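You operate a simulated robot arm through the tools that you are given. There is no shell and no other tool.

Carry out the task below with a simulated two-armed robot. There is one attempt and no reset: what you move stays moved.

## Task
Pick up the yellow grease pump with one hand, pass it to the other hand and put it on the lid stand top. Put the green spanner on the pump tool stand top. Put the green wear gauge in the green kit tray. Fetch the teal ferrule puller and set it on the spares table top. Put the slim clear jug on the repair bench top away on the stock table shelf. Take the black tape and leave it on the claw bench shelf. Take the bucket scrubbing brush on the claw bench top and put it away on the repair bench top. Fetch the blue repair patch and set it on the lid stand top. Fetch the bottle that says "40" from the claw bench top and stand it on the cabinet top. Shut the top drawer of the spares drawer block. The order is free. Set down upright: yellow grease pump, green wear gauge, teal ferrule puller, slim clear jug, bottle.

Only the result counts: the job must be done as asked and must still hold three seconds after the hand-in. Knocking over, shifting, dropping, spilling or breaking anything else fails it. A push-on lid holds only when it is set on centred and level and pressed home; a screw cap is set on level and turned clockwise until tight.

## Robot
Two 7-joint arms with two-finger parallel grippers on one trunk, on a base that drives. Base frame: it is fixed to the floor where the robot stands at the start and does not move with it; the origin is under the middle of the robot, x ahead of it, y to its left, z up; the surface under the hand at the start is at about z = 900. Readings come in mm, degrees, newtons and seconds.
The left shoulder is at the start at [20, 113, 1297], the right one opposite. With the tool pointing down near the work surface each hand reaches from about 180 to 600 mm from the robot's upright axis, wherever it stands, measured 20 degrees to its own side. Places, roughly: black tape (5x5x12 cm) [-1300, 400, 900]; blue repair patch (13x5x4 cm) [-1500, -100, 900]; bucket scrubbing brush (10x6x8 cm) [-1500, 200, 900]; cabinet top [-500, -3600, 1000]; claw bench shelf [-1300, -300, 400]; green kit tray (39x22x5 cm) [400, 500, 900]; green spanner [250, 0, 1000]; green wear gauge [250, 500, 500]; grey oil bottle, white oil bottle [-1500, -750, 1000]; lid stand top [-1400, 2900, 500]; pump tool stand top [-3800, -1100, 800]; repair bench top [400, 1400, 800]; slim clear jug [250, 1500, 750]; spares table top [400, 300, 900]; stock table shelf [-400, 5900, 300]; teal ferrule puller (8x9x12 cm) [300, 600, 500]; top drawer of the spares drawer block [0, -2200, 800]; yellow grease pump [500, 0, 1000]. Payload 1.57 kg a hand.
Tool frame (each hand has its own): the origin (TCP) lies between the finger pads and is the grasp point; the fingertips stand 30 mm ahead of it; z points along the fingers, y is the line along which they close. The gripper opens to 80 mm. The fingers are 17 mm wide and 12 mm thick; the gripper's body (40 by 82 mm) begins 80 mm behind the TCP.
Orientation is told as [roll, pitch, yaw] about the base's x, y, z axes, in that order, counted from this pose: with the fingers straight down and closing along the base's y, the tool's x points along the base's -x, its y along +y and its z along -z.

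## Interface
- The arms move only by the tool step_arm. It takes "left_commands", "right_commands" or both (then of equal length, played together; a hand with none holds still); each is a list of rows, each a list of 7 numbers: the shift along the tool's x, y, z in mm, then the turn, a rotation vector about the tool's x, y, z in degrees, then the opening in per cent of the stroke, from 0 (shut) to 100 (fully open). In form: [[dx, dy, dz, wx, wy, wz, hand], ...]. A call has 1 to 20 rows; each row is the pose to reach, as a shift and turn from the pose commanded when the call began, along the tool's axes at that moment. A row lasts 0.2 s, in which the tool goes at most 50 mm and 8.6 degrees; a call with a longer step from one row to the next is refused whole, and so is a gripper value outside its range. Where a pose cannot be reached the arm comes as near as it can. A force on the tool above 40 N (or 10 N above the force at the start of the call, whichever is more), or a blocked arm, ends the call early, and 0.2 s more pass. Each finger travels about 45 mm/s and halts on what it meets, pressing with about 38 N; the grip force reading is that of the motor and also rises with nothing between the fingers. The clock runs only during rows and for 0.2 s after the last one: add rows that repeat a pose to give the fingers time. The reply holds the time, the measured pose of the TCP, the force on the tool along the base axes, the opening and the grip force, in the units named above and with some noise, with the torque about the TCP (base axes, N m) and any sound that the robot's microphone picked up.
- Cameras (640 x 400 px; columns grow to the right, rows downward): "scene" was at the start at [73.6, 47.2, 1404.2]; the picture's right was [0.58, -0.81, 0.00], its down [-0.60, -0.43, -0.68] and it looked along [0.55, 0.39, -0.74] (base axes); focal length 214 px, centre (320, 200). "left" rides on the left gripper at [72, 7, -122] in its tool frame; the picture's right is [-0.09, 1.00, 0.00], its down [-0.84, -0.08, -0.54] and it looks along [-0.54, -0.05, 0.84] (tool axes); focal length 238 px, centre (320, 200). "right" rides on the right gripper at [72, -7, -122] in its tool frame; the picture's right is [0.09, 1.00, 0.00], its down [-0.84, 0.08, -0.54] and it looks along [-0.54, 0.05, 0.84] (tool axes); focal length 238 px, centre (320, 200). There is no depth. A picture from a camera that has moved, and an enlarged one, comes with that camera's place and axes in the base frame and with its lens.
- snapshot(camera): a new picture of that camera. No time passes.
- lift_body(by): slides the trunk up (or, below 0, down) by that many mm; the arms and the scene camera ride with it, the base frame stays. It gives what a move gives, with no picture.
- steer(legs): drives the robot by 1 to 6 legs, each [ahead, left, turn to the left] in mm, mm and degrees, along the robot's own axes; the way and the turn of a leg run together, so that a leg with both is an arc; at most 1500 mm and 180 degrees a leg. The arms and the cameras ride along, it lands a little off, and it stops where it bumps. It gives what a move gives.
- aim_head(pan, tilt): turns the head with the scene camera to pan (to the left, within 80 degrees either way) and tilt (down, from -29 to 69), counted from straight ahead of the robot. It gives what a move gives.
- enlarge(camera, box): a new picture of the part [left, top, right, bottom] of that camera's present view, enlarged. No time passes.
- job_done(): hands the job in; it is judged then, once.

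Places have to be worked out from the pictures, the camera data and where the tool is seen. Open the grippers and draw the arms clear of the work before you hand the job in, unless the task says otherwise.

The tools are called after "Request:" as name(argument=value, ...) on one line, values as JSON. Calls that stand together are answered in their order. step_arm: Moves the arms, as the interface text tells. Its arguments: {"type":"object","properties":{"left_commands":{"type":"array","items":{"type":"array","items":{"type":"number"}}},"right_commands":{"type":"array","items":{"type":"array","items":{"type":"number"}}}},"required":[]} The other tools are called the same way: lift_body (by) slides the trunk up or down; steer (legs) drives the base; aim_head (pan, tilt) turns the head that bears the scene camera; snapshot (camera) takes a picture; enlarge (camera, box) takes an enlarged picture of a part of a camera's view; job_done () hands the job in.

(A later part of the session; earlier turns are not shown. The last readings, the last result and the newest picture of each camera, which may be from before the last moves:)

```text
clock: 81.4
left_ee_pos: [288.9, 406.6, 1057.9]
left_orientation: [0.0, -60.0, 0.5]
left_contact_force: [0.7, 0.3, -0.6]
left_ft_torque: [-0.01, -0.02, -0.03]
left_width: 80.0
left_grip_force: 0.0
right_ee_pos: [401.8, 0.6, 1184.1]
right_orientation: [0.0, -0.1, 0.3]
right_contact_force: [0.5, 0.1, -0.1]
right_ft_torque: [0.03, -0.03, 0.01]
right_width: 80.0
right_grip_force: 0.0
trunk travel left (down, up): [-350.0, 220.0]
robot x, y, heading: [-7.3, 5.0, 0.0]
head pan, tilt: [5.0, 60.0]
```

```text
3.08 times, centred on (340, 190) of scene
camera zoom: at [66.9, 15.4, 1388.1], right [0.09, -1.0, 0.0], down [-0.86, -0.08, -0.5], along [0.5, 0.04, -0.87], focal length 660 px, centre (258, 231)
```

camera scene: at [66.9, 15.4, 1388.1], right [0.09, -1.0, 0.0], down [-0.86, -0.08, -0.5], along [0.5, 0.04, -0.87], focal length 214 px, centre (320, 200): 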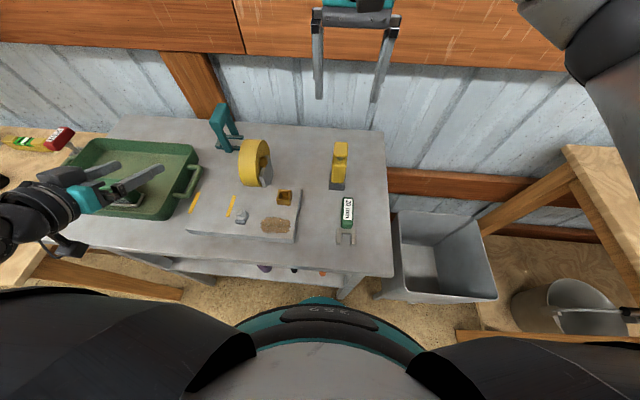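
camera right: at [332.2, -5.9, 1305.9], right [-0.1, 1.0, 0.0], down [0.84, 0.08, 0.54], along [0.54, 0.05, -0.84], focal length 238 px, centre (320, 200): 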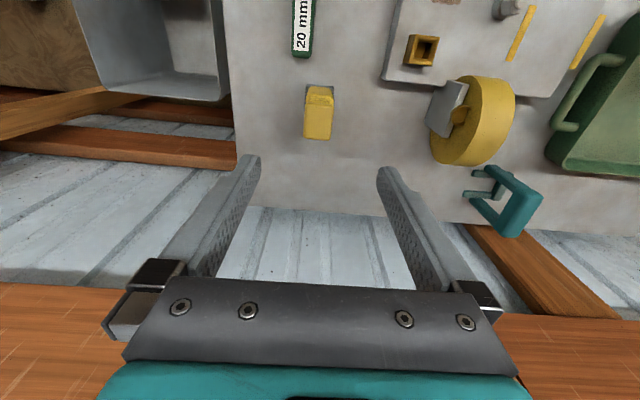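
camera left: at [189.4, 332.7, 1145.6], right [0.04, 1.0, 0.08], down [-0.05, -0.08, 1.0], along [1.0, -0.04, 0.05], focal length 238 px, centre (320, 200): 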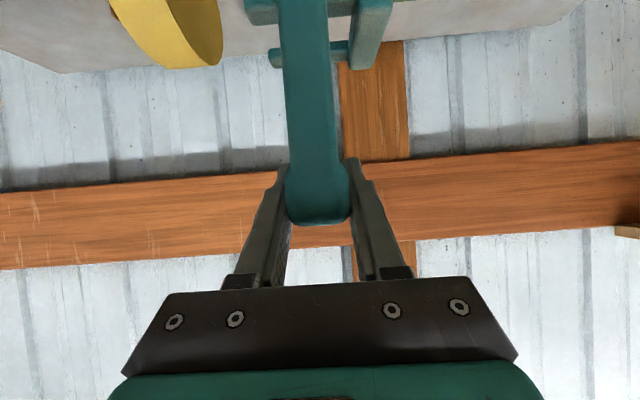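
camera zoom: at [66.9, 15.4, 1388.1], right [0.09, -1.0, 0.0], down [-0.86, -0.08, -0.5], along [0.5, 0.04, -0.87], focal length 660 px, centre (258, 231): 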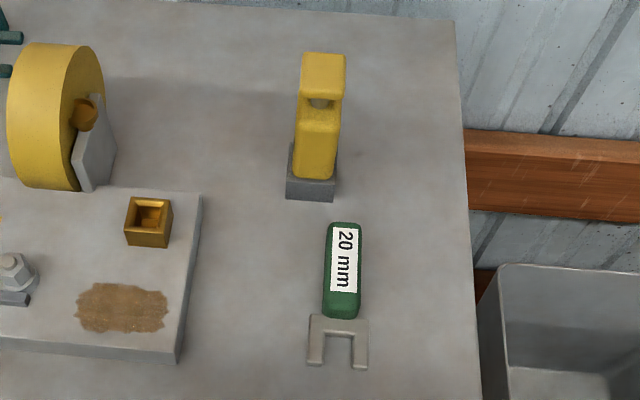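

The pump: base 45 mm, body 37 mm wide up to z≈995, cap top z≈1031, centre (405, −1). I lower the right hand to TCP z=1005 so the tips grip the upper body, leaving the lower body free for the left hand.

Request:
step_arm(right_commands=[[-3, -1.6, 40, 0, 0, 0, 100], [-3, -1.6, 80, 0, 0, 0, 100], [-3, -1.6, 120, 0, 0, 0, 100], [-3, -1.6, 150, 0, 0, 0, 100]])

Request:
snapshot(camera="right")

Request:
enlarge(camera="scene", box=[290, 80, 400, 230])

```text
clock: 82.4
left_ee_pos: [288.4, 405.6, 1058.2]
left_orientation: [0.1, -60.0, 0.3]
left_contact_force: [0.0, -0.3, -0.2]
left_ft_torque: [0.0, -0.02, 0.02]
left_width: 80.0
left_grip_force: 0.1
right_ee_pos: [406.9, -2.7, 1033.3]
right_orientation: [0.1, -0.1, 0.2]
right_contact_force: [-0.5, -0.5, 0.0]
right_ft_torque: [0.03, -0.04, 0.01]
right_width: 80.0
right_grip_force: 0.1
trunk travel left (down, up): [-350.0, 220.0]
robot x, y, heading: [-10.0, 4.5, 0.2]
head pan, tilt: [5.0, 60.0]
```

```text
taken
camera right: at [335.5, -9.4, 1154.9], right [-0.1, 1.0, 0.0], down [0.84, 0.08, 0.54], along [0.54, 0.05, -0.84], focal length 238 px, centre (320, 200)
```

right: 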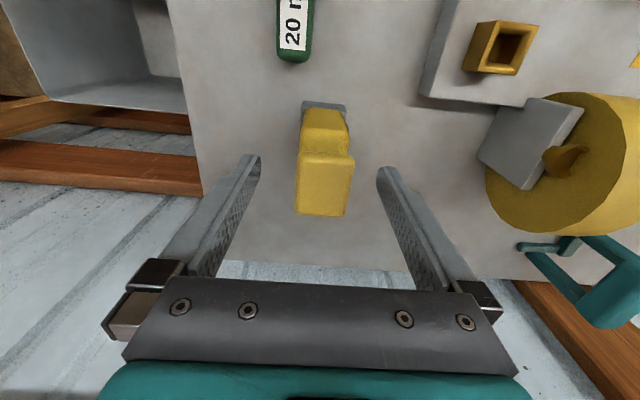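

```text
2.67 times, centred on (345, 155) of scene
camera zoom: at [66.7, 14.4, 1388.1], right [0.09, -1.0, 0.0], down [-0.86, -0.08, -0.5], along [0.5, 0.05, -0.87], focal length 572 px, centre (253, 320)
```

zoom: 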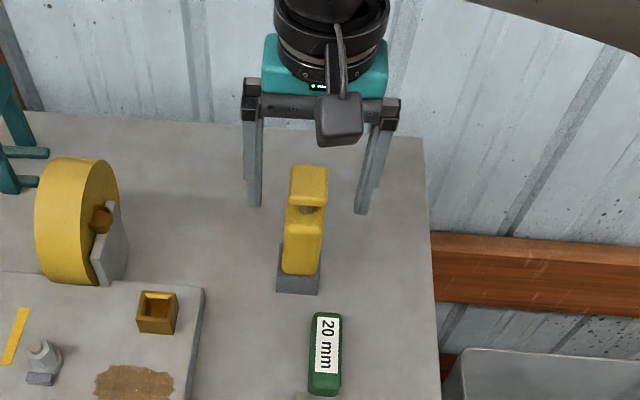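

Request:
step_arm(right_commands=[[1, 1.5, 14, 0, 0, 0, 100], [1.5, 1.5, 28, 0, 0, 0, 100], [1.5, 1.5, 28, 0, 0, 0, 60], [1.5, 1.5, 28, 0, 0, 0, 30], [1.5, 1.5, 28, 0, 0, 0, 0], [1.5, 1.5, 28, 0, 0, 0, 0], [1.5, 1.5, 28, 0, 0, 0, 0]])

Request:
snapshot(camera="right")

Request:
enlarge(camera="scene", box=[290, 80, 400, 230])

```text
clock: 84.0
left_ee_pos: [288.4, 404.8, 1057.1]
left_orientation: [0.1, -60.0, 0.5]
left_contact_force: [-0.8, -0.3, 0.0]
left_ft_torque: [0.01, 0.01, -0.01]
left_width: 80.1
left_grip_force: 0.0
right_ee_pos: [404.3, -2.1, 1005.3]
right_orientation: [0.0, 0.0, 0.4]
right_contact_force: [-0.6, 0.1, -0.4]
right_ft_torque: [0.08, 0.03, -0.01]
right_width: 33.9
right_grip_force: 32.0
trunk travel left (down, up): [-350.0, 220.0]
robot x, y, heading: [-8.9, 4.9, 0.1]
head pan, tilt: [5.0, 60.0]
```

```text
taken
camera right: at [334.3, -8.3, 1126.8], right [-0.1, 1.0, 0.0], down [0.84, 0.08, 0.54], along [0.54, 0.05, -0.84], focal length 238 px, centre (320, 200)
```

right: 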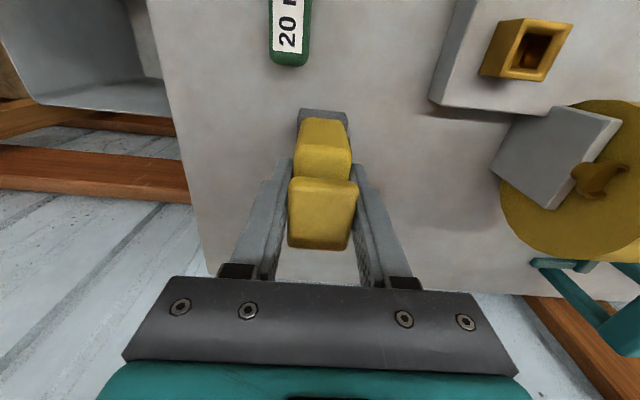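

```text
2.67 times, centred on (345, 155) of scene
camera zoom: at [66.7, 14.6, 1388.1], right [0.09, -1.0, 0.0], down [-0.86, -0.08, -0.5], along [0.5, 0.05, -0.87], focal length 572 px, centre (253, 320)
```

zoom: 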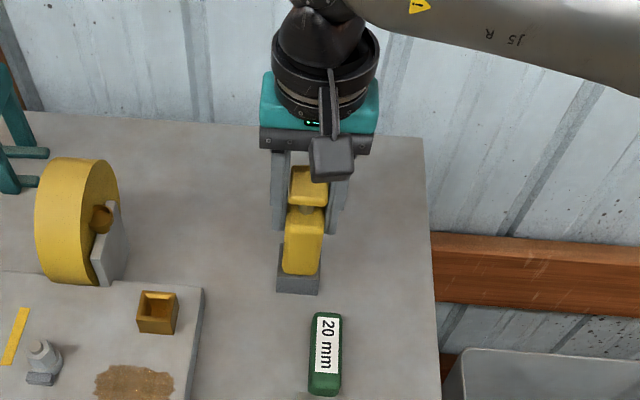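

Gripped at 34 mm. I lift the pump and bring it to about (405, 80), bottom at z≈1045, for the handover.

Request:
step_arm(right_commands=[[0, 0, -30, 0, 0, 0, 0], [0, 0, -70, 0, 0, 0, 0], [0, 20, -110, 0, 0, 0, 0], [0, 50, -145, 0, 0, 0, 0], [0, 82, -145, 0, 0, 0, 0], [0, 82, -145, 0, 0, 0, 0]])

Request:
snapshot(camera="left")

Request:
snapshot(camera="scene")

```text
clock: 85.4
left_ee_pos: [289.5, 405.5, 1057.7]
left_orientation: [0.1, -60.0, 0.4]
left_contact_force: [0.1, 0.2, 0.6]
left_ft_torque: [0.0, -0.02, -0.02]
left_width: 80.1
left_grip_force: 0.0
right_ee_pos: [404.8, 79.5, 1152.1]
right_orientation: [-0.1, 0.0, 0.3]
right_contact_force: [-0.1, -0.4, -3.4]
right_ft_torque: [-0.01, -0.01, 0.0]
right_width: 33.3
right_grip_force: 38.5
trunk travel left (down, up): [-350.0, 220.0]
robot x, y, heading: [-7.1, 7.4, -0.1]
head pan, tilt: [5.0, 60.0]
```

```text
taken
camera left: at [146.5, 410.5, 1055.3], right [0.04, 1.0, 0.08], down [-0.05, -0.08, 1.0], along [1.0, -0.04, 0.05], focal length 238 px, centre (320, 200)
```

left: 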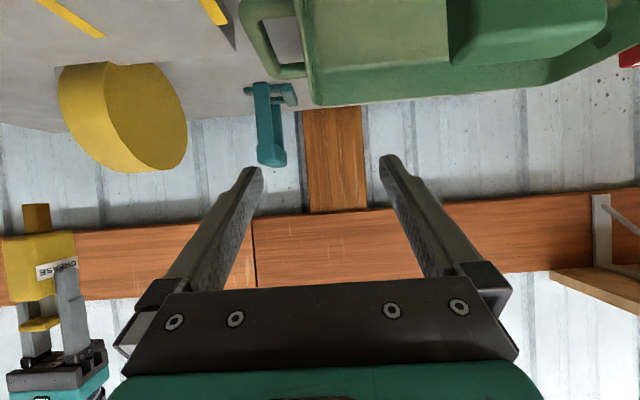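

```text
taken
camera scene: at [66.8, 14.0, 1388.1], right [0.09, -1.0, 0.0], down [-0.86, -0.08, -0.5], along [0.5, 0.05, -0.87], focal length 214 px, centre (320, 200)
```

scene: 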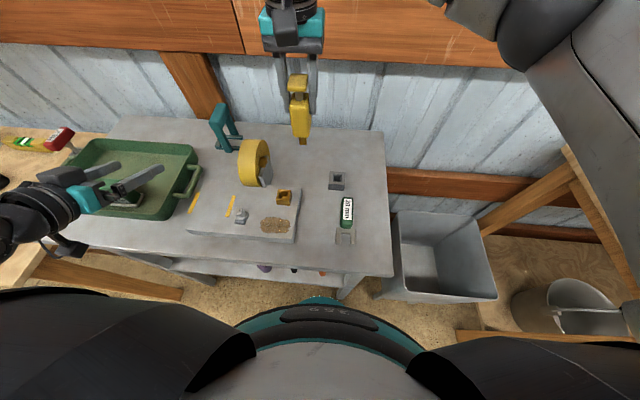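

Interesting: the grey base was only a socket on the table; the pump has a stem at its bottom. I look at it closely.

Request:
enlarge(camera="left", box=[0, 190, 120, 360])

Request:
enlarge(camera="scene", box=[250, 50, 370, 200])

```text
2.35 times, centred on (60, 275) of left
camera zoom: at [146.5, 410.5, 1055.3], right [0.04, 1.0, 0.08], down [-0.05, -0.08, 1.0], along [1.0, -0.04, 0.05], focal length 561 px, centre (932, 24)
```

zoom: 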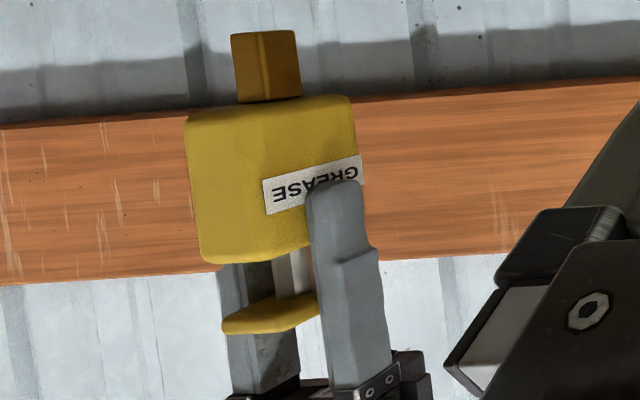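

```text
2.67 times, centred on (310, 125) of scene
camera zoom: at [66.8, 14.0, 1388.1], right [0.09, -1.0, 0.0], down [-0.86, -0.08, -0.5], along [0.5, 0.05, -0.87], focal length 572 px, centre (347, 400)
```

zoom: 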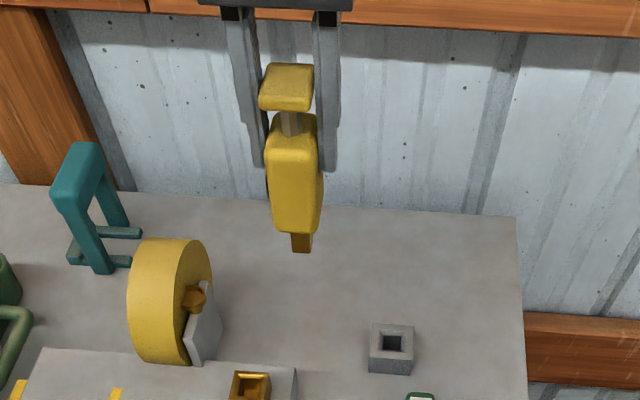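

The pump body is about 70 (x) × 34 (y) × 75 mm with a 21 mm square stem below. I back off 400 mm from the table to have room for the handover.

Request:
steer(legs=[[-400, 0, 0]])

Request:
step_arm(right_commands=[[-20, 0, 30, 0, 0, 0, 0], [-40, 0, 60, 0, 0, 0, 0], [-60, 0, 90, 0, 0, 0, 0], [-75, 0, 120, 0, 0, 0, 0], [-75, -10, 150, 0, 0, 0, 0]])

```text
clock: 87.9
left_ee_pos: [-112.6, 403.4, 1057.3]
left_orientation: [0.0, -60.0, 0.5]
left_contact_force: [-0.1, -0.7, 0.2]
left_ft_torque: [0.04, -0.01, 0.02]
left_width: 80.1
left_grip_force: 0.1
right_ee_pos: [4.0, 77.7, 1152.0]
right_orientation: [0.0, 0.0, 0.2]
right_contact_force: [0.0, 0.1, -2.6]
right_ft_torque: [-0.03, -0.03, 0.0]
right_width: 33.5
right_grip_force: 38.2
trunk travel left (down, up): [-350.0, 220.0]
robot x, y, heading: [-405.9, 4.3, 0.3]
head pan, tilt: [5.0, 60.0]
```

```text
clock: 89.1
left_ee_pos: [-111.0, 403.7, 1057.2]
left_orientation: [0.1, -60.2, 0.4]
left_contact_force: [0.4, -0.2, 0.2]
left_ft_torque: [0.01, -0.02, 0.0]
left_width: 80.1
left_grip_force: 0.0
right_ee_pos: [79.8, 68.7, 1000.0]
right_orientation: [-0.1, -0.1, 0.2]
right_contact_force: [0.3, -0.8, -3.6]
right_ft_torque: [0.01, -0.01, 0.01]
right_width: 33.2
right_grip_force: 37.4
trunk travel left (down, up): [-350.0, 220.0]
robot x, y, heading: [-407.6, 8.5, 0.6]
head pan, tilt: [5.0, 60.0]
```

Request:
step_arm(left_commands=[[0, -42, 0, 0, 0, 0, 100], [0, -84, 10, 0, 0, 0, 100], [0, -126, 20, 0, 0, 0, 100], [1, -168, 35, 0, 0, 0, 100], [1, -210, 50, 0, 0, 0, 100], [2, -252, 65, 0, 0, 0, 100], [2, -294, 80, 0, 0, 0, 100], [3, -320, 95, 0, 0, 0, 100], [3, -335, 103, 0, 0, 0, 100]])

Request:
snapshot(camera="left")

Request:
snapshot(camera="scene")

```text
clock: 91.1
left_ee_pos: [-23.6, 89.4, 1000.6]
left_orientation: [6.7, -60.4, -5.1]
left_contact_force: [0.3, -0.6, 0.8]
left_ft_torque: [0.02, 0.0, -0.02]
left_width: 80.5
left_grip_force: 0.0
left hand out of reach, approached as far as the arm can: row 2, 3, 4, 5
right_ee_pos: [80.8, 69.4, 1001.0]
right_orientation: [-0.1, 0.0, 0.2]
right_contact_force: [0.4, -0.4, -3.5]
right_ft_torque: [0.0, -0.01, -0.08]
right_width: 33.2
right_grip_force: 38.0
trunk travel left (down, up): [-350.0, 220.0]
robot x, y, heading: [-410.5, 7.8, 0.4]
head pan, tilt: [5.0, 60.0]
```

```text
taken
camera left: at [-166.0, 93.5, 997.5], right [0.04, 0.99, 0.14], down [-0.06, -0.13, 0.99], along [1.0, -0.04, 0.05], focal length 238 px, centre (320, 200)
```

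left: 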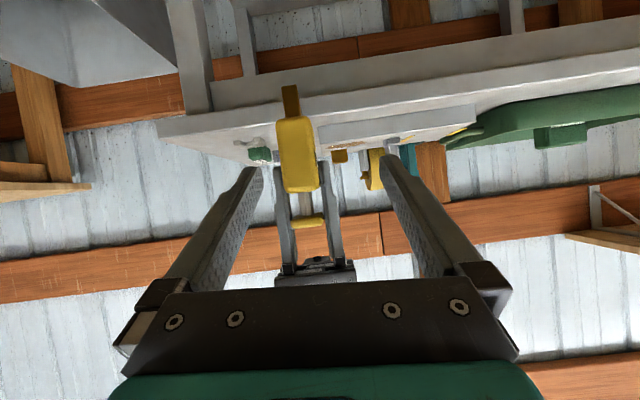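

```text
taken
camera scene: at [-333.1, 13.2, 1388.0], right [0.09, -1.0, 0.0], down [-0.86, -0.08, -0.5], along [0.5, 0.05, -0.87], focal length 214 px, centre (320, 200)
```

scene: 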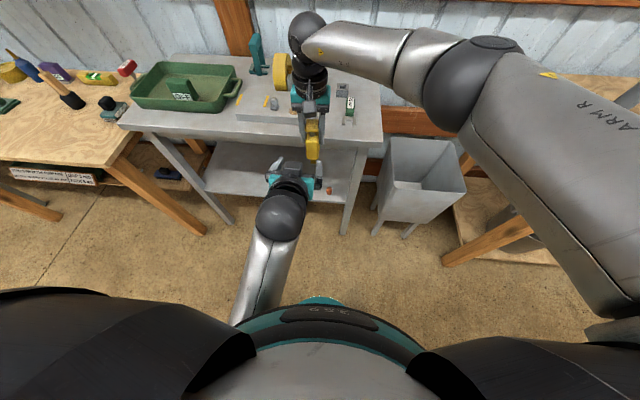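

The left hand arrived slightly short and rolled. I correct its attitude (about 3°) and y by −20 mm.

Request:
step_arm(left_commands=[[0, -7, 0, 0.8, 0, -0.9, 100], [0, -14, 0, 1.6, 0, -1.7, 100], [0, -20, 0, 2.3, 0, -2.5, 100], [0, -20, 0, 2.3, 0, -2.5, 100]])

Request:
snapshot(camera="left")

```text
clock: 92.3
left_ee_pos: [-21.8, 81.9, 998.8]
left_orientation: [5.9, -60.9, -5.8]
left_contact_force: [-0.7, 0.5, -0.4]
left_ft_torque: [0.0, 0.02, -0.01]
left_width: 80.1
left_grip_force: 0.0
right_ee_pos: [80.7, 68.3, 1001.7]
right_orientation: [-0.1, 0.0, 0.1]
right_contact_force: [-0.4, 1.4, -3.6]
right_ft_torque: [-0.02, -0.02, -0.01]
right_width: 33.6
right_grip_force: 38.7
trunk travel left (down, up): [-350.0, 220.0]
robot x, y, heading: [-407.0, 2.4, 0.1]
head pan, tilt: [5.0, 60.0]
stopped in row 4 (left hand): the arm was blocked; the commanded pose is now the measured one
```

```text
taken
camera left: at [-163.4, 89.5, 993.5], right [0.06, 0.99, 0.13], down [-0.07, -0.13, 0.99], along [1.0, -0.06, 0.06], focal length 238 px, centre (320, 200)
```

left: 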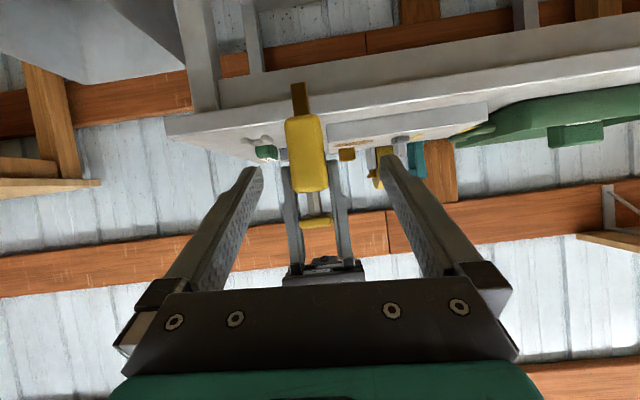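

The left arm is blocked near its body at this y, so I shift the meeting point left: left hand to y≈145 and the right hand with the pump likewise.

Request:
step_arm(left_commands=[[0, 15, 0, 0.8, 0, -0.9, 100], [0, 30, 0, 1.6, 0, -1.8, 100], [0, 50, 0, 2.3, 0, -2.6, 100], [0, 63, 0, 2.6, 0, -2.9, 100], [0, 63, 0, 2.6, 0, -2.9, 100]], right_commands=[[0, 15, 0, 0, 0, 0, 0], [0, 30, 0, 0, 0, 0, 0], [0, 50, 0, 0, 0, 0, 0], [0, 70, 0, 0, 0, 0, 0], [0, 77, 0, 0, 0, 0, 0]])

Request:
snapshot(camera="left")

Request:
snapshot(camera="scene")

```text
clock: 93.5
left_ee_pos: [-20.3, 143.6, 1001.0]
left_orientation: [-2.1, -61.0, 0.2]
left_contact_force: [0.0, -0.4, -0.4]
left_ft_torque: [-0.03, -0.02, -0.01]
left_width: 79.9
left_grip_force: 0.0
right_ee_pos: [70.9, 129.7, 1001.4]
right_orientation: [0.0, 0.0, 0.2]
right_contact_force: [-0.8, -0.9, -3.7]
right_ft_torque: [0.03, -0.01, 0.0]
right_width: 33.5
right_grip_force: 37.9
right hand out of reach, approached as far as the arm can: row 4, 5
trunk travel left (down, up): [-350.0, 220.0]
robot x, y, heading: [-407.4, 4.6, 0.3]
head pan, tilt: [5.0, 60.0]
```

```text
taken
camera left: at [-162.5, 153.3, 996.1], right [0.07, 1.0, 0.06], down [-0.07, -0.06, 1.0], along [0.99, -0.08, 0.07], focal length 238 px, centre (320, 200)
```

left: 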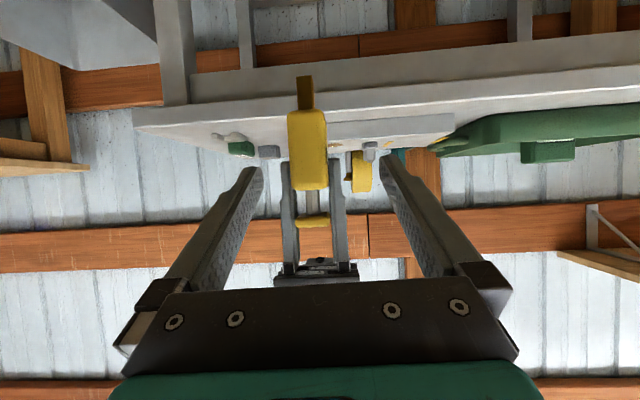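

```text
taken
camera scene: at [-333.2, 12.3, 1388.1], right [0.09, -1.0, 0.0], down [-0.86, -0.08, -0.5], along [0.5, 0.05, -0.87], focal length 214 px, centre (320, 200)
```

scene: 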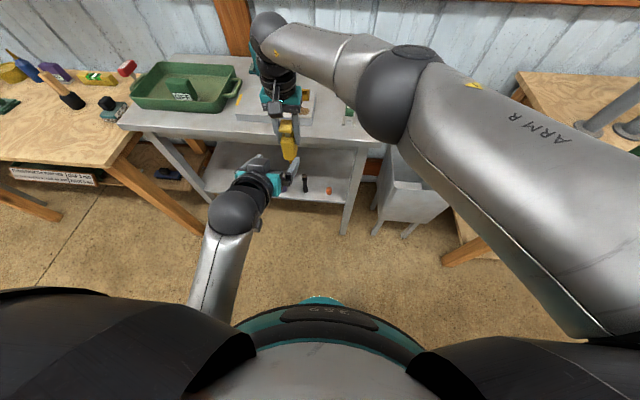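

Request:
step_arm(left_commands=[[0, -7, 0, -1, 0.5, 0, 100], [0, -13.5, 0, -2.1, 1, 0, 100], [0, -13.5, 0, -2.1, 1, 0, 100]])

Request:
snapshot(camera="left")

```text
clock: 94.3
left_ee_pos: [-21.0, 129.7, 1000.3]
left_orientation: [0.1, -60.1, 0.4]
left_contact_force: [0.1, -0.2, -0.3]
left_ft_torque: [0.03, 0.01, 0.02]
left_width: 79.9
left_grip_force: 0.1
right_ee_pos: [71.7, 129.2, 1003.1]
right_orientation: [0.1, 0.0, 0.1]
right_contact_force: [-0.7, 0.0, -3.0]
right_ft_torque: [-0.01, 0.0, 0.02]
right_width: 33.3
right_grip_force: 38.2
trunk travel left (down, up): [-350.0, 220.0]
robot x, y, heading: [-409.5, 3.0, 0.3]
head pan, tilt: [5.0, 60.0]
```

```text
taken
camera left: at [-163.1, 135.3, 999.0], right [0.04, 1.0, 0.08], down [-0.05, -0.08, 1.0], along [1.0, -0.05, 0.05], focal length 238 px, centre (320, 200)
```

left: 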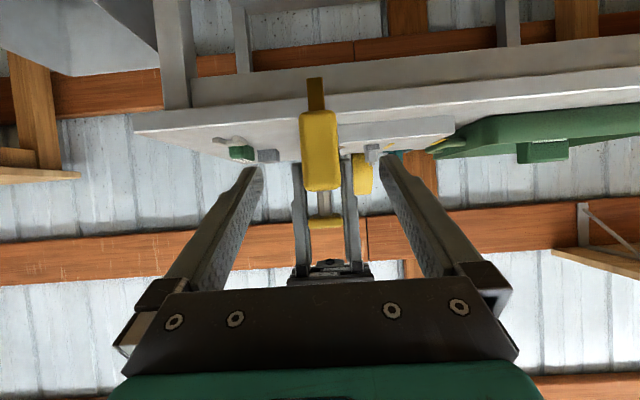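

Both are aligned (pump body centred at column 320). I advance the left hand 94 mm along its tool axis around the lower body.

Request:
step_arm(left_commands=[[0, 0, 30, 0, 0, 0, 100], [0, 0, 60, 0, 0, 0, 100], [1, 0, 80, 0, 0, 0, 100], [1, 0, 94, 0, 0, 0, 100]])

Request:
snapshot(camera="left")

Request:
snapshot(camera="right")

```text
clock: 95.3
left_ee_pos: [59.9, 130.1, 953.5]
left_orientation: [0.0, -59.9, 0.3]
left_contact_force: [0.4, 0.0, -0.6]
left_ft_torque: [0.01, 0.01, 0.01]
left_width: 80.0
left_grip_force: 0.0
right_ee_pos: [70.9, 129.3, 1001.8]
right_orientation: [0.0, -0.1, 0.2]
right_contact_force: [0.7, 0.8, -3.0]
right_ft_torque: [0.03, 0.0, 0.01]
right_width: 33.6
right_grip_force: 38.5
trunk travel left (down, up): [-350.0, 220.0]
robot x, y, heading: [-407.4, 1.9, 0.2]
head pan, tilt: [5.0, 60.0]
```

```text
taken
camera left: at [-82.1, 135.8, 950.9], right [0.04, 1.0, 0.08], down [-0.05, -0.08, 1.0], along [1.0, -0.05, 0.05], focal length 238 px, centre (320, 200)
```

left: 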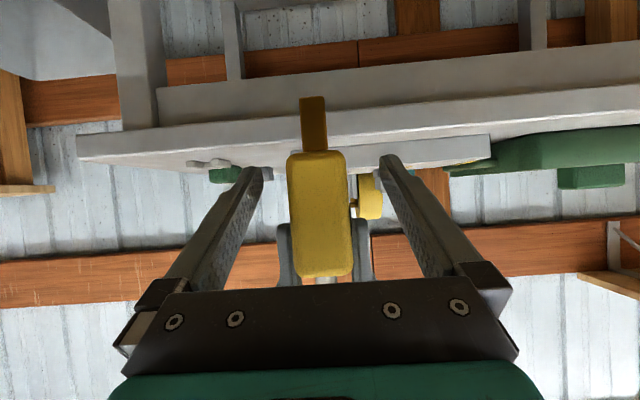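

```text
taken
camera right: at [0.2, 123.4, 1123.3], right [-0.1, 1.0, 0.0], down [0.84, 0.08, 0.54], along [0.54, 0.05, -0.84], focal length 238 px, centre (320, 200)
```

right: 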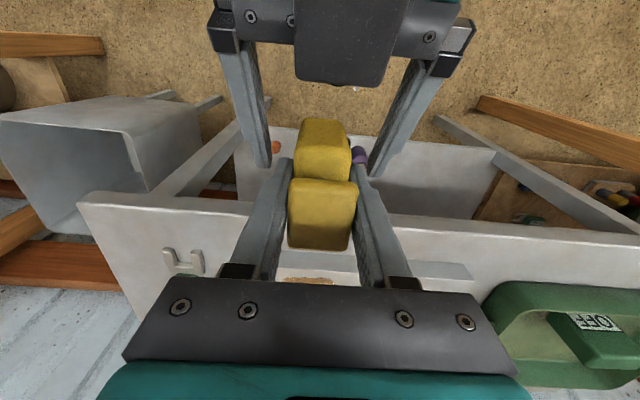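

The left fingers straddle the lower body clear of the right fingertips. I close the left hand.

Request:
step_arm(left_commands=[[0, 0, 0, 0, 0, 0, 60], [0, 0, 0, 0, 0, 0, 30], [0, 0, 0, 0, 0, 0, 0], [0, 0, 0, 0, 0, 0, 0], [0, 0, 0, 0, 0, 0, 0], [0, 0, 0, 0, 0, 0, 0]])

Request:
snapshot(camera="left")

```text
clock: 96.7
left_ee_pos: [59.9, 130.1, 953.3]
left_orientation: [-0.1, -60.0, 0.3]
left_contact_force: [-0.7, -3.7, 0.5]
left_ft_torque: [0.14, 0.0, 0.06]
left_width: 33.7
left_grip_force: 37.8
right_ee_pos: [70.4, 130.4, 1001.8]
right_orientation: [0.2, 0.0, 0.2]
right_contact_force: [0.5, 4.4, -3.5]
right_ft_torque: [0.06, 0.0, -0.1]
right_width: 33.6
right_grip_force: 38.2
trunk travel left (down, up): [-350.0, 220.0]
robot x, y, heading: [-409.9, 8.1, 0.3]
head pan, tilt: [5.0, 60.0]
```

```text
taken
camera left: at [-82.6, 135.6, 950.9], right [0.04, 1.0, 0.08], down [-0.05, -0.08, 1.0], along [1.0, -0.05, 0.05], focal length 238 px, centre (320, 200)
```

left: 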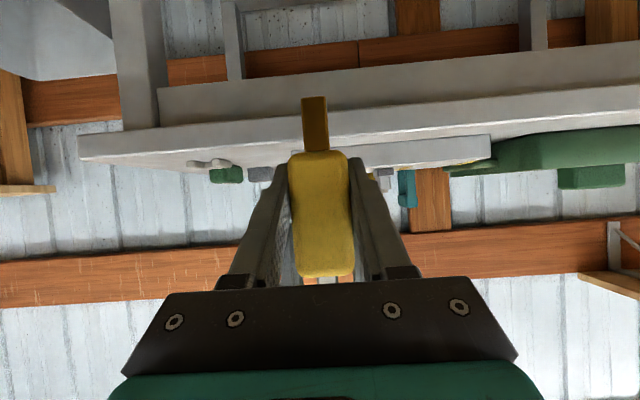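

Both hands hold it (33.7 mm). Now the right hand opens and rises clear.

Request:
step_arm(right_commands=[[0, 0, 0, 0, 0, 0, 40], [0, 0, 0, 0, 0, 0, 70], [0, 0, 0, 0, 0, 0, 100], [0, 0, 0, 0, 0, 0, 100], [0, 0, 0, 0, 0, 0, 100], [0, 0, -30, 0, 0, 0, 100], [0, 0, -60, 0, 0, 0, 100], [0, -10, -100, 0, 0, 0, 100], [0, -40, -130, 0, 0, 0, 100], [0, -85, -140, 0, 0, 0, 100], [0, -130, -140, 0, 0, 0, 100]])

Request:
snapshot(camera="left")

Request:
snapshot(camera="scene")

```text
clock: 99.1
left_ee_pos: [60.2, 129.9, 953.9]
left_orientation: [0.1, -60.1, 0.2]
left_contact_force: [-0.8, -0.8, 0.4]
left_ft_torque: [-0.03, 0.0, 0.01]
left_width: 33.3
left_grip_force: 38.1
right_ee_pos: [72.0, -1.0, 1143.9]
right_orientation: [0.0, 0.0, 0.2]
right_contact_force: [-0.9, -0.3, 0.7]
right_ft_torque: [0.03, -0.01, 0.03]
right_width: 79.8
right_grip_force: 0.0
trunk travel left (down, up): [-350.0, 220.0]
robot x, y, heading: [-407.3, 7.5, 0.4]
head pan, tilt: [5.0, 60.0]
```

```text
taken
camera left: at [-82.6, 135.2, 950.9], right [0.04, 1.0, 0.08], down [-0.05, -0.08, 1.0], along [1.0, -0.05, 0.05], focal length 238 px, centre (320, 200)
```

left: 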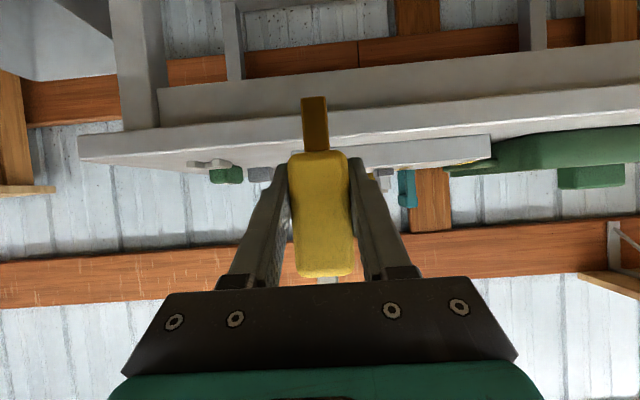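

```text
taken
camera scene: at [-333.3, 11.9, 1388.1], right [0.09, -1.0, 0.0], down [-0.86, -0.08, -0.5], along [0.5, 0.05, -0.87], focal length 214 px, centre (320, 200)
```

scene: 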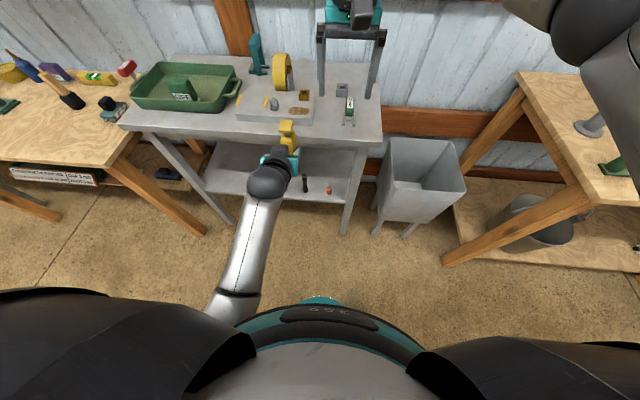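

The pump is now in the left hand (stem bottom 58 mm below its TCP). I carry it to the left side, high, then drive forward so the right hand can pick the spanner.

Request:
step_arm(left_commands=[[-8, 20, -30, 0, 0, 0, 0], [-16, 45, -60, 0, 0, 0, 0], [-24, 75, -88, 0, 0, 0, 0], [-32, 108, -115, 0, 0, 0, 0], [-40, 142, -140, 0, 0, 0, 0], [-48, 176, -165, 0, 0, 0, 0], [-56, 210, -190, 0, 0, 0, 0], [-63, 243, -213, 0, 0, 0, 0], [-69, 275, -233, 0, 0, 0, 0], [-69, 275, -233, 0, 0, 0, 0]])

Request:
steer(legs=[[257, 0, 0]])

Request:
snapshot(camera="right")

Request:
snapshot(camera="left")

```text
clock: 101.3
left_ee_pos: [-109.3, 404.8, 1129.9]
left_orientation: [0.0, -59.9, 0.2]
left_contact_force: [-0.1, 0.6, -3.2]
left_ft_torque: [-0.02, 0.05, -0.02]
left_width: 33.6
left_grip_force: 38.0
left hand out of reach, approached as far as the arm can: row 6, 7
right_ee_pos: [71.6, -0.6, 1143.2]
right_orientation: [0.0, -0.1, 0.2]
right_contact_force: [-0.6, 1.1, -0.6]
right_ft_torque: [0.01, 0.04, 0.04]
right_width: 80.2
right_grip_force: 0.0
trunk travel left (down, up): [-350.0, 220.0]
robot x, y, heading: [-412.1, 3.7, 0.2]
head pan, tilt: [5.0, 60.0]
```

```text
clock: 103.2
left_ee_pos: [148.9, 405.4, 1128.9]
left_orientation: [0.0, -60.0, 0.3]
left_contact_force: [0.3, -0.4, -2.2]
left_ft_torque: [-0.03, 0.02, -0.03]
left_width: 33.8
left_grip_force: 38.3
right_ee_pos: [329.8, 0.5, 1142.2]
right_orientation: [0.0, 0.0, 0.2]
right_contact_force: [0.0, -0.4, -1.1]
right_ft_torque: [0.0, 0.03, -0.03]
right_width: 79.9
right_grip_force: 0.0
trunk travel left (down, up): [-350.0, 220.0]
robot x, y, heading: [-151.6, 6.6, 0.2]
head pan, tilt: [5.0, 60.0]
```

```text
taken
camera right: at [260.1, -5.2, 1264.0], right [-0.1, 1.0, 0.0], down [0.84, 0.08, 0.54], along [0.54, 0.05, -0.84], focal length 238 px, centre (320, 200)
```

right: 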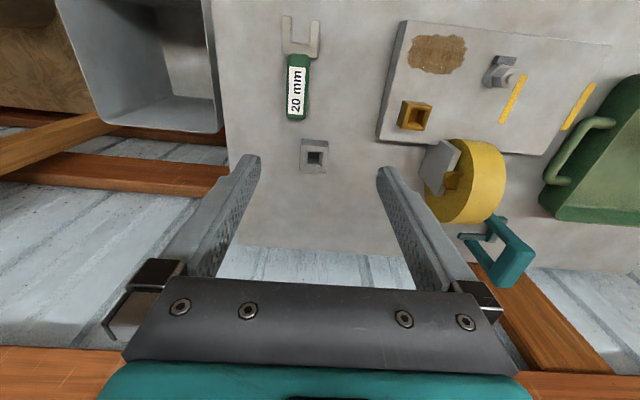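

```text
taken
camera left: at [7.9, 410.7, 1127.4], right [0.04, 1.0, 0.08], down [-0.05, -0.08, 1.0], along [1.0, -0.04, 0.05], focal length 238 px, centre (320, 200)
```

left: 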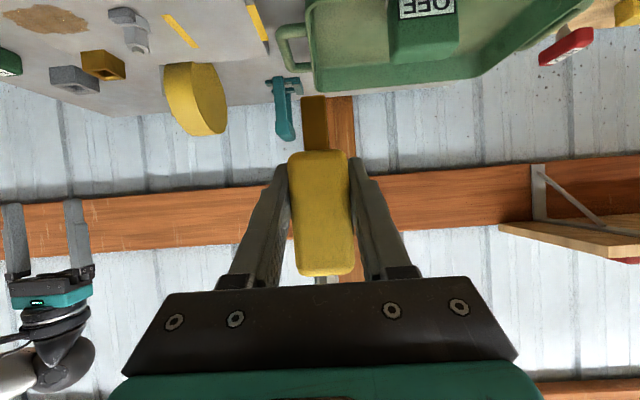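

The spanner handle lies at x 273–351, y≈−29.5. I move the right hand above it, down to z≈965, and check.

Request:
step_arm(right_commands=[[8, -12, 45, 0, 0, 0, 100], [16, -24, 90, 0, 0, 0, 100], [22, -30, 135, 0, 0, 0, 100], [22, -30, 177, 0, 0, 0, 100]])

Request:
snapshot(camera="right")

```text
clock: 104.2
left_ee_pos: [148.8, 405.7, 1129.4]
left_orientation: [-0.1, -59.9, 0.3]
left_contact_force: [-0.2, -0.4, -2.7]
left_ft_torque: [0.01, 0.01, 0.01]
left_width: 33.7
left_grip_force: 38.2
right_ee_pos: [308.5, -29.5, 965.0]
right_orientation: [0.0, -0.1, 0.2]
right_contact_force: [-0.1, 0.8, -0.8]
right_ft_torque: [-0.02, -0.02, -0.01]
right_width: 79.8
right_grip_force: 0.0
trunk travel left (down, up): [-350.0, 220.0]
robot x, y, heading: [-151.4, 5.1, 0.4]
head pan, tilt: [5.0, 60.0]
```

```text
taken
camera right: at [238.1, -35.4, 1086.4], right [-0.1, 1.0, 0.0], down [0.84, 0.08, 0.54], along [0.54, 0.05, -0.84], focal length 238 px, centre (320, 200)
```

right: 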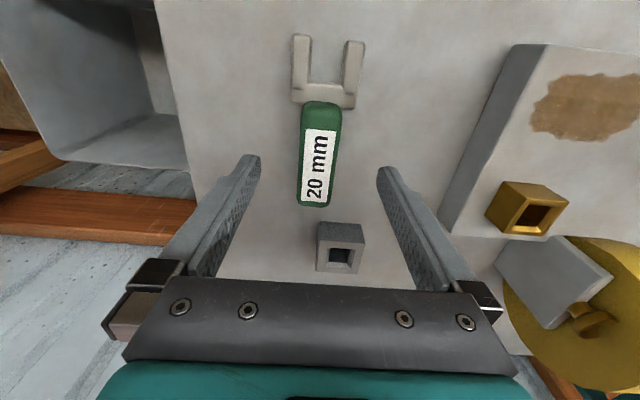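

Request:
step_arm(right_commands=[[0, 0, 16, 0, 0, 0, 100], [0, 0, 31, 0, 0, 0, 100], [0, 0, 31, 0, 0, 0, 60], [0, 0, 31, 0, 0, 0, 30], [0, 0, 31, 0, 0, 0, 0], [0, 0, 31, 0, 0, 0, 0], [0, 0, 31, 0, 0, 0, 0]])

Request:
snapshot(camera="right")

```text
clock: 105.8
left_ee_pos: [149.8, 405.4, 1129.2]
left_orientation: [0.1, -60.0, 0.5]
left_contact_force: [0.0, 0.2, -2.9]
left_ft_torque: [-0.02, 0.04, -0.01]
left_width: 33.7
left_grip_force: 37.8
right_ee_pos: [309.1, -29.7, 937.0]
right_orientation: [0.0, 0.0, 0.2]
right_contact_force: [1.0, 0.0, 0.8]
right_ft_torque: [-0.04, -0.02, -0.02]
right_width: 27.7
right_grip_force: 29.1
trunk travel left (down, up): [-350.0, 220.0]
robot x, y, heading: [-152.4, 4.5, 0.3]
head pan, tilt: [5.0, 60.0]
```

```text
taken
camera right: at [238.3, -35.7, 1056.4], right [-0.1, 1.0, 0.0], down [0.84, 0.08, 0.54], along [0.54, 0.05, -0.84], focal length 238 px, centre (320, 200)
```

right: 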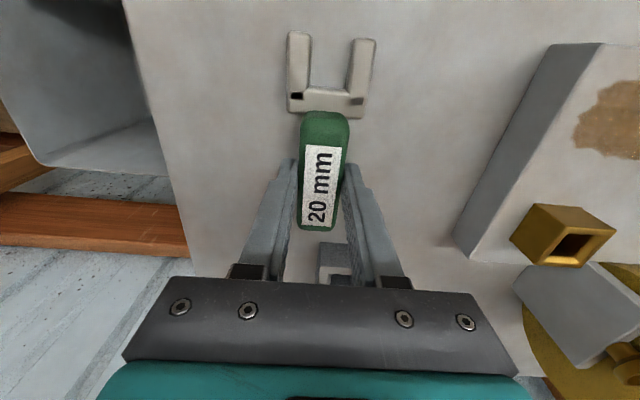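

Spanner gripped at 27.7 mm (TCP 36 mm above the surface). I lift it and back away.

Request:
step_arm(right_commands=[[0, 0, 0, 0, 0, 0, 0], [0, 0, -30, 0, 0, 0, 0], [0, 0, -75, 0, 0, 0, 0], [0, 0, -120, 0, 0, 0, 0], [0, -30, -150, 0, 0, 0, 0], [0, -60, -170, 0, 0, 0, 0]])

Request:
snapshot(camera="right")

Request:
steer(legs=[[-400, 0, 0]])

Request:
aim_head(pan=0, tilt=15)

```text
clock: 107.2
left_ee_pos: [149.9, 405.1, 1130.5]
left_orientation: [0.0, -60.0, 0.3]
left_contact_force: [0.5, -0.3, -2.1]
left_ft_torque: [-0.02, 0.06, 0.01]
left_width: 33.7
left_grip_force: 38.0
right_ee_pos: [307.9, -90.5, 1105.7]
right_orientation: [0.1, 0.0, 0.2]
right_contact_force: [-0.1, -0.3, -1.6]
right_ft_torque: [0.04, -0.03, 0.01]
right_width: 27.4
right_grip_force: 37.8
trunk travel left (down, up): [-350.0, 220.0]
robot x, y, heading: [-149.7, 6.0, 0.5]
head pan, tilt: [5.0, 60.0]
```

```text
taken
camera right: at [237.2, -96.3, 1226.6], right [-0.1, 1.0, 0.0], down [0.84, 0.08, 0.54], along [0.54, 0.05, -0.84], focal length 238 px, centre (320, 200)
```

right: 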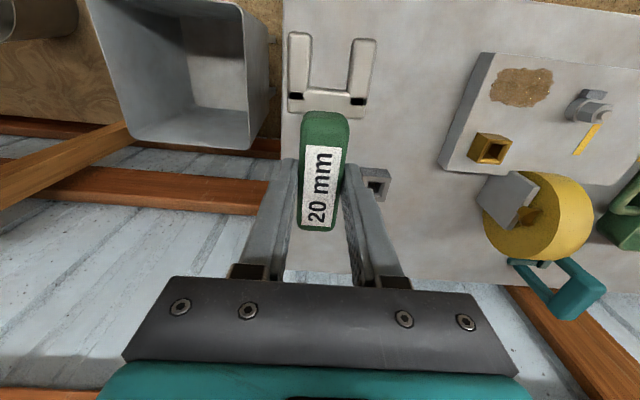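

```text
clock: 109.7
left_ee_pos: [-251.0, 404.4, 1130.2]
left_orientation: [0.0, -60.0, 0.2]
left_contact_force: [1.3, 0.4, -2.5]
left_ft_torque: [0.01, 0.02, -0.01]
left_width: 33.8
left_grip_force: 38.1
right_ee_pos: [-93.9, -91.1, 1104.6]
right_orientation: [-0.1, 0.0, 0.1]
right_contact_force: [0.4, 0.2, -1.1]
right_ft_torque: [-0.01, -0.01, 0.0]
right_width: 27.4
right_grip_force: 37.3
trunk travel left (down, up): [-350.0, 220.0]
robot x, y, heading: [-554.1, 6.1, 0.1]
head pan, tilt: [5.0, 60.0]
```

```text
clock: 110.8
left_ee_pos: [-251.0, 403.2, 1129.9]
left_orientation: [0.0, -59.9, 0.2]
left_contact_force: [-0.9, 0.3, -3.7]
left_ft_torque: [0.0, 0.03, 0.01]
left_width: 33.4
left_grip_force: 38.4
right_ee_pos: [-93.3, -92.0, 1104.8]
right_orientation: [0.0, 0.1, 0.1]
right_contact_force: [0.1, 0.4, -2.3]
right_ft_torque: [0.01, -0.02, 0.02]
right_width: 27.2
right_grip_force: 38.2
trunk travel left (down, up): [-350.0, 220.0]
robot x, y, heading: [-549.2, 8.1, 0.3]
head pan, tilt: [0.0, 15.0]
```

I turn left 90° in place to survey the other side of the workshop.

Request:
steer(legs=[[0, 0, 90]])

Request:
snapshot(camera="scene")

Request:
aim_head(pan=70, tilt=25)

Request:
snapshot(camera="scene")

```text
clock: 115.0
left_ee_pos: [-947.7, 307.7, 1129.2]
left_orientation: [-0.2, -59.9, 89.9]
left_contact_force: [-0.3, 0.2, -2.7]
left_ft_torque: [0.0, 0.03, -0.01]
left_width: 34.0
left_grip_force: 37.8
right_ee_pos: [-452.1, 464.2, 1105.3]
right_orientation: [0.1, -0.1, 89.8]
right_contact_force: [-0.7, 0.8, -1.3]
right_ft_torque: [0.05, -0.01, 0.01]
right_width: 27.2
right_grip_force: 38.2
trunk travel left (down, up): [-350.0, 220.0]
robot x, y, heading: [-553.6, 5.9, 89.9]
head pan, tilt: [0.0, 15.0]
```

```text
taken
camera scene: at [-552.7, 110.1, 1454.3], right [1.0, 0.0, 0.0], down [0.0, -0.26, -0.97], along [0.0, 0.97, -0.26], focal length 214 px, centre (320, 200)
```

scene: 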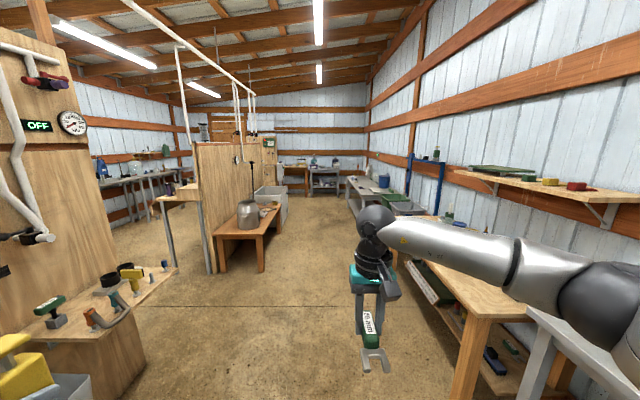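

```text
clock: 116.4
left_ee_pos: [-948.4, 310.5, 1128.7]
left_orientation: [0.0, -59.8, 89.9]
left_contact_force: [0.8, 0.0, -2.4]
left_ft_torque: [0.02, 0.0, -0.01]
left_width: 33.6
left_grip_force: 38.1
right_ee_pos: [-452.1, 463.4, 1104.3]
right_orientation: [0.0, 0.0, 89.8]
right_contact_force: [0.6, 0.3, -2.2]
right_ft_torque: [0.01, -0.02, 0.02]
right_width: 26.9
right_grip_force: 38.0
trunk travel left (down, up): [-350.0, 220.0]
robot x, y, heading: [-554.2, 4.3, 90.1]
head pan, tilt: [70.0, 25.0]
```

```text
taken
camera scene: at [-639.3, 48.5, 1438.1], right [0.35, 0.94, 0.0], down [0.4, -0.15, -0.91], along [-0.85, 0.31, -0.42], focal length 214 px, centre (320, 200)
```

scene: 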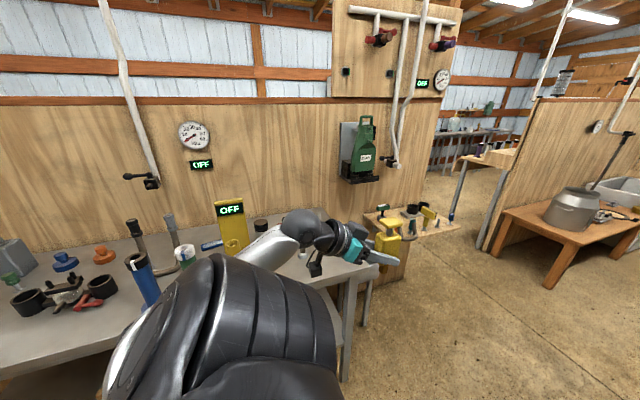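

The claw bench front edge is at about x=−1130, y up to ≈480. I shift 150 mm away from it and turn on to face it.

Request:
steer(legs=[[0, -150, 0], [0, 0, 90]])

Request:
aim_head(pan=0, tilt=30)

Request:
snapshot(camera="scene")

Request:
aim_head(pan=55, tilt=25)

Request:
snapshot(camera="scene")

Request:
aim_head(pan=-50, tilt=25)

Request:
snapshot(camera="scene")

```text
clock: 121.6
left_ee_pos: [-708.0, -389.2, 1129.6]
left_orientation: [-0.1, -59.9, 179.6]
left_contact_force: [-1.0, 0.4, -3.3]
left_ft_torque: [-0.01, -0.03, 0.01]
left_width: 33.9
left_grip_force: 37.8
right_ee_pos: [-858.5, 107.4, 1104.6]
right_orientation: [0.0, 0.0, 179.4]
right_contact_force: [0.1, -0.2, -2.2]
right_ft_torque: [0.04, 0.04, 0.0]
right_width: 27.3
right_grip_force: 37.5
trunk travel left (down, up): [-350.0, 220.0]
robot x, y, heading: [-401.1, 5.4, 179.8]
head pan, tilt: [70.0, 25.0]
```

```text
clock: 123.0
left_ee_pos: [-707.3, -390.0, 1129.6]
left_orientation: [-0.1, -59.9, 179.6]
left_contact_force: [0.5, -0.8, -2.7]
left_ft_torque: [0.02, 0.01, -0.01]
left_width: 33.6
left_grip_force: 38.2
right_ee_pos: [-858.5, 107.1, 1103.8]
right_orientation: [0.1, -0.1, 179.4]
right_contact_force: [0.6, 1.1, -1.7]
right_ft_torque: [0.05, 0.04, -0.02]
right_width: 27.5
right_grip_force: 37.8
trunk travel left (down, up): [-350.0, 220.0]
robot x, y, heading: [-399.1, 4.1, 179.4]
head pan, tilt: [0.0, 30.0]
```

```text
taken
camera scene: at [-503.3, 6.6, 1430.1], right [0.01, 1.0, 0.0], down [0.5, 0.0, -0.87], along [-0.87, 0.01, -0.5], focal length 214 px, centre (320, 200)
```

scene: 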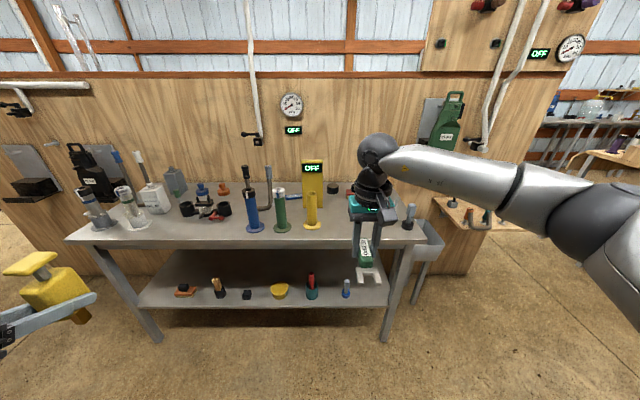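

```text
clock: 124.2
left_ee_pos: [-707.8, -389.5, 1128.7]
left_orientation: [-0.1, -60.0, 179.7]
left_contact_force: [0.6, -0.2, -2.9]
left_ft_torque: [0.04, -0.02, -0.01]
left_width: 33.8
left_grip_force: 37.9
right_ee_pos: [-859.3, 107.7, 1104.9]
right_orientation: [-0.1, 0.0, 179.4]
right_contact_force: [-0.6, 0.9, -1.9]
right_ft_torque: [-0.04, 0.01, 0.0]
right_width: 27.1
right_grip_force: 38.1
trunk travel left (down, up): [-350.0, 220.0]
robot x, y, heading: [-402.3, 3.2, 179.7]
head pan, tilt: [55.0, 25.0]
```

```text
taken
camera scene: at [-466.5, -69.1, 1438.1], right [-0.81, 0.58, 0.0], down [0.25, 0.34, -0.91], along [-0.53, -0.74, -0.42], focal length 214 px, centre (320, 200)
```

scene: 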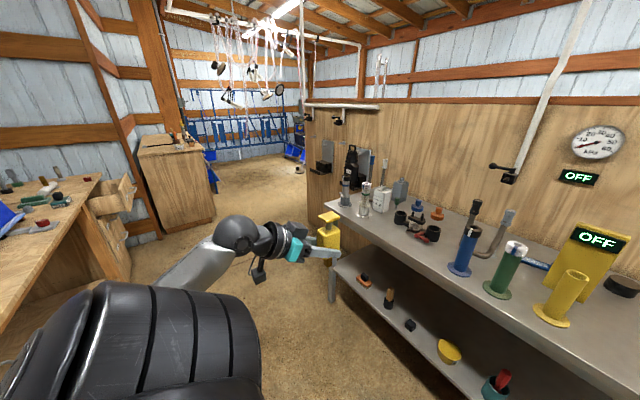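

```text
clock: 126.1
left_ee_pos: [-707.2, -389.7, 1129.4]
left_orientation: [-0.1, -60.0, 179.5]
left_contact_force: [0.8, -0.3, -3.3]
left_ft_torque: [0.0, -0.04, 0.02]
left_width: 33.6
left_grip_force: 38.3
right_ee_pos: [-860.0, 107.8, 1105.1]
right_orientation: [-0.1, 0.0, 179.3]
right_contact_force: [-0.5, 0.3, -2.0]
right_ft_torque: [0.01, 0.03, 0.01]
right_width: 27.5
right_grip_force: 37.8
trunk travel left (down, up): [-350.0, 220.0]
robot x, y, heading: [-405.6, 2.9, 179.3]
head pan, tilt: [-50.0, 25.0]
```

```text
taken
camera scene: at [-471.5, 76.9, 1438.1], right [0.77, 0.64, 0.0], down [0.27, -0.33, -0.91], along [-0.58, 0.7, -0.42], focal length 214 px, centre (320, 200)
```

scene: 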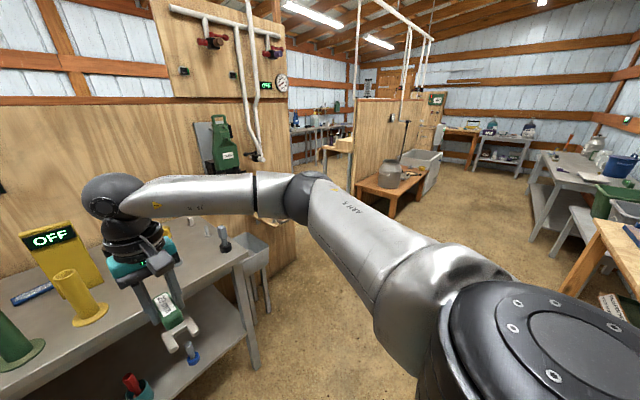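

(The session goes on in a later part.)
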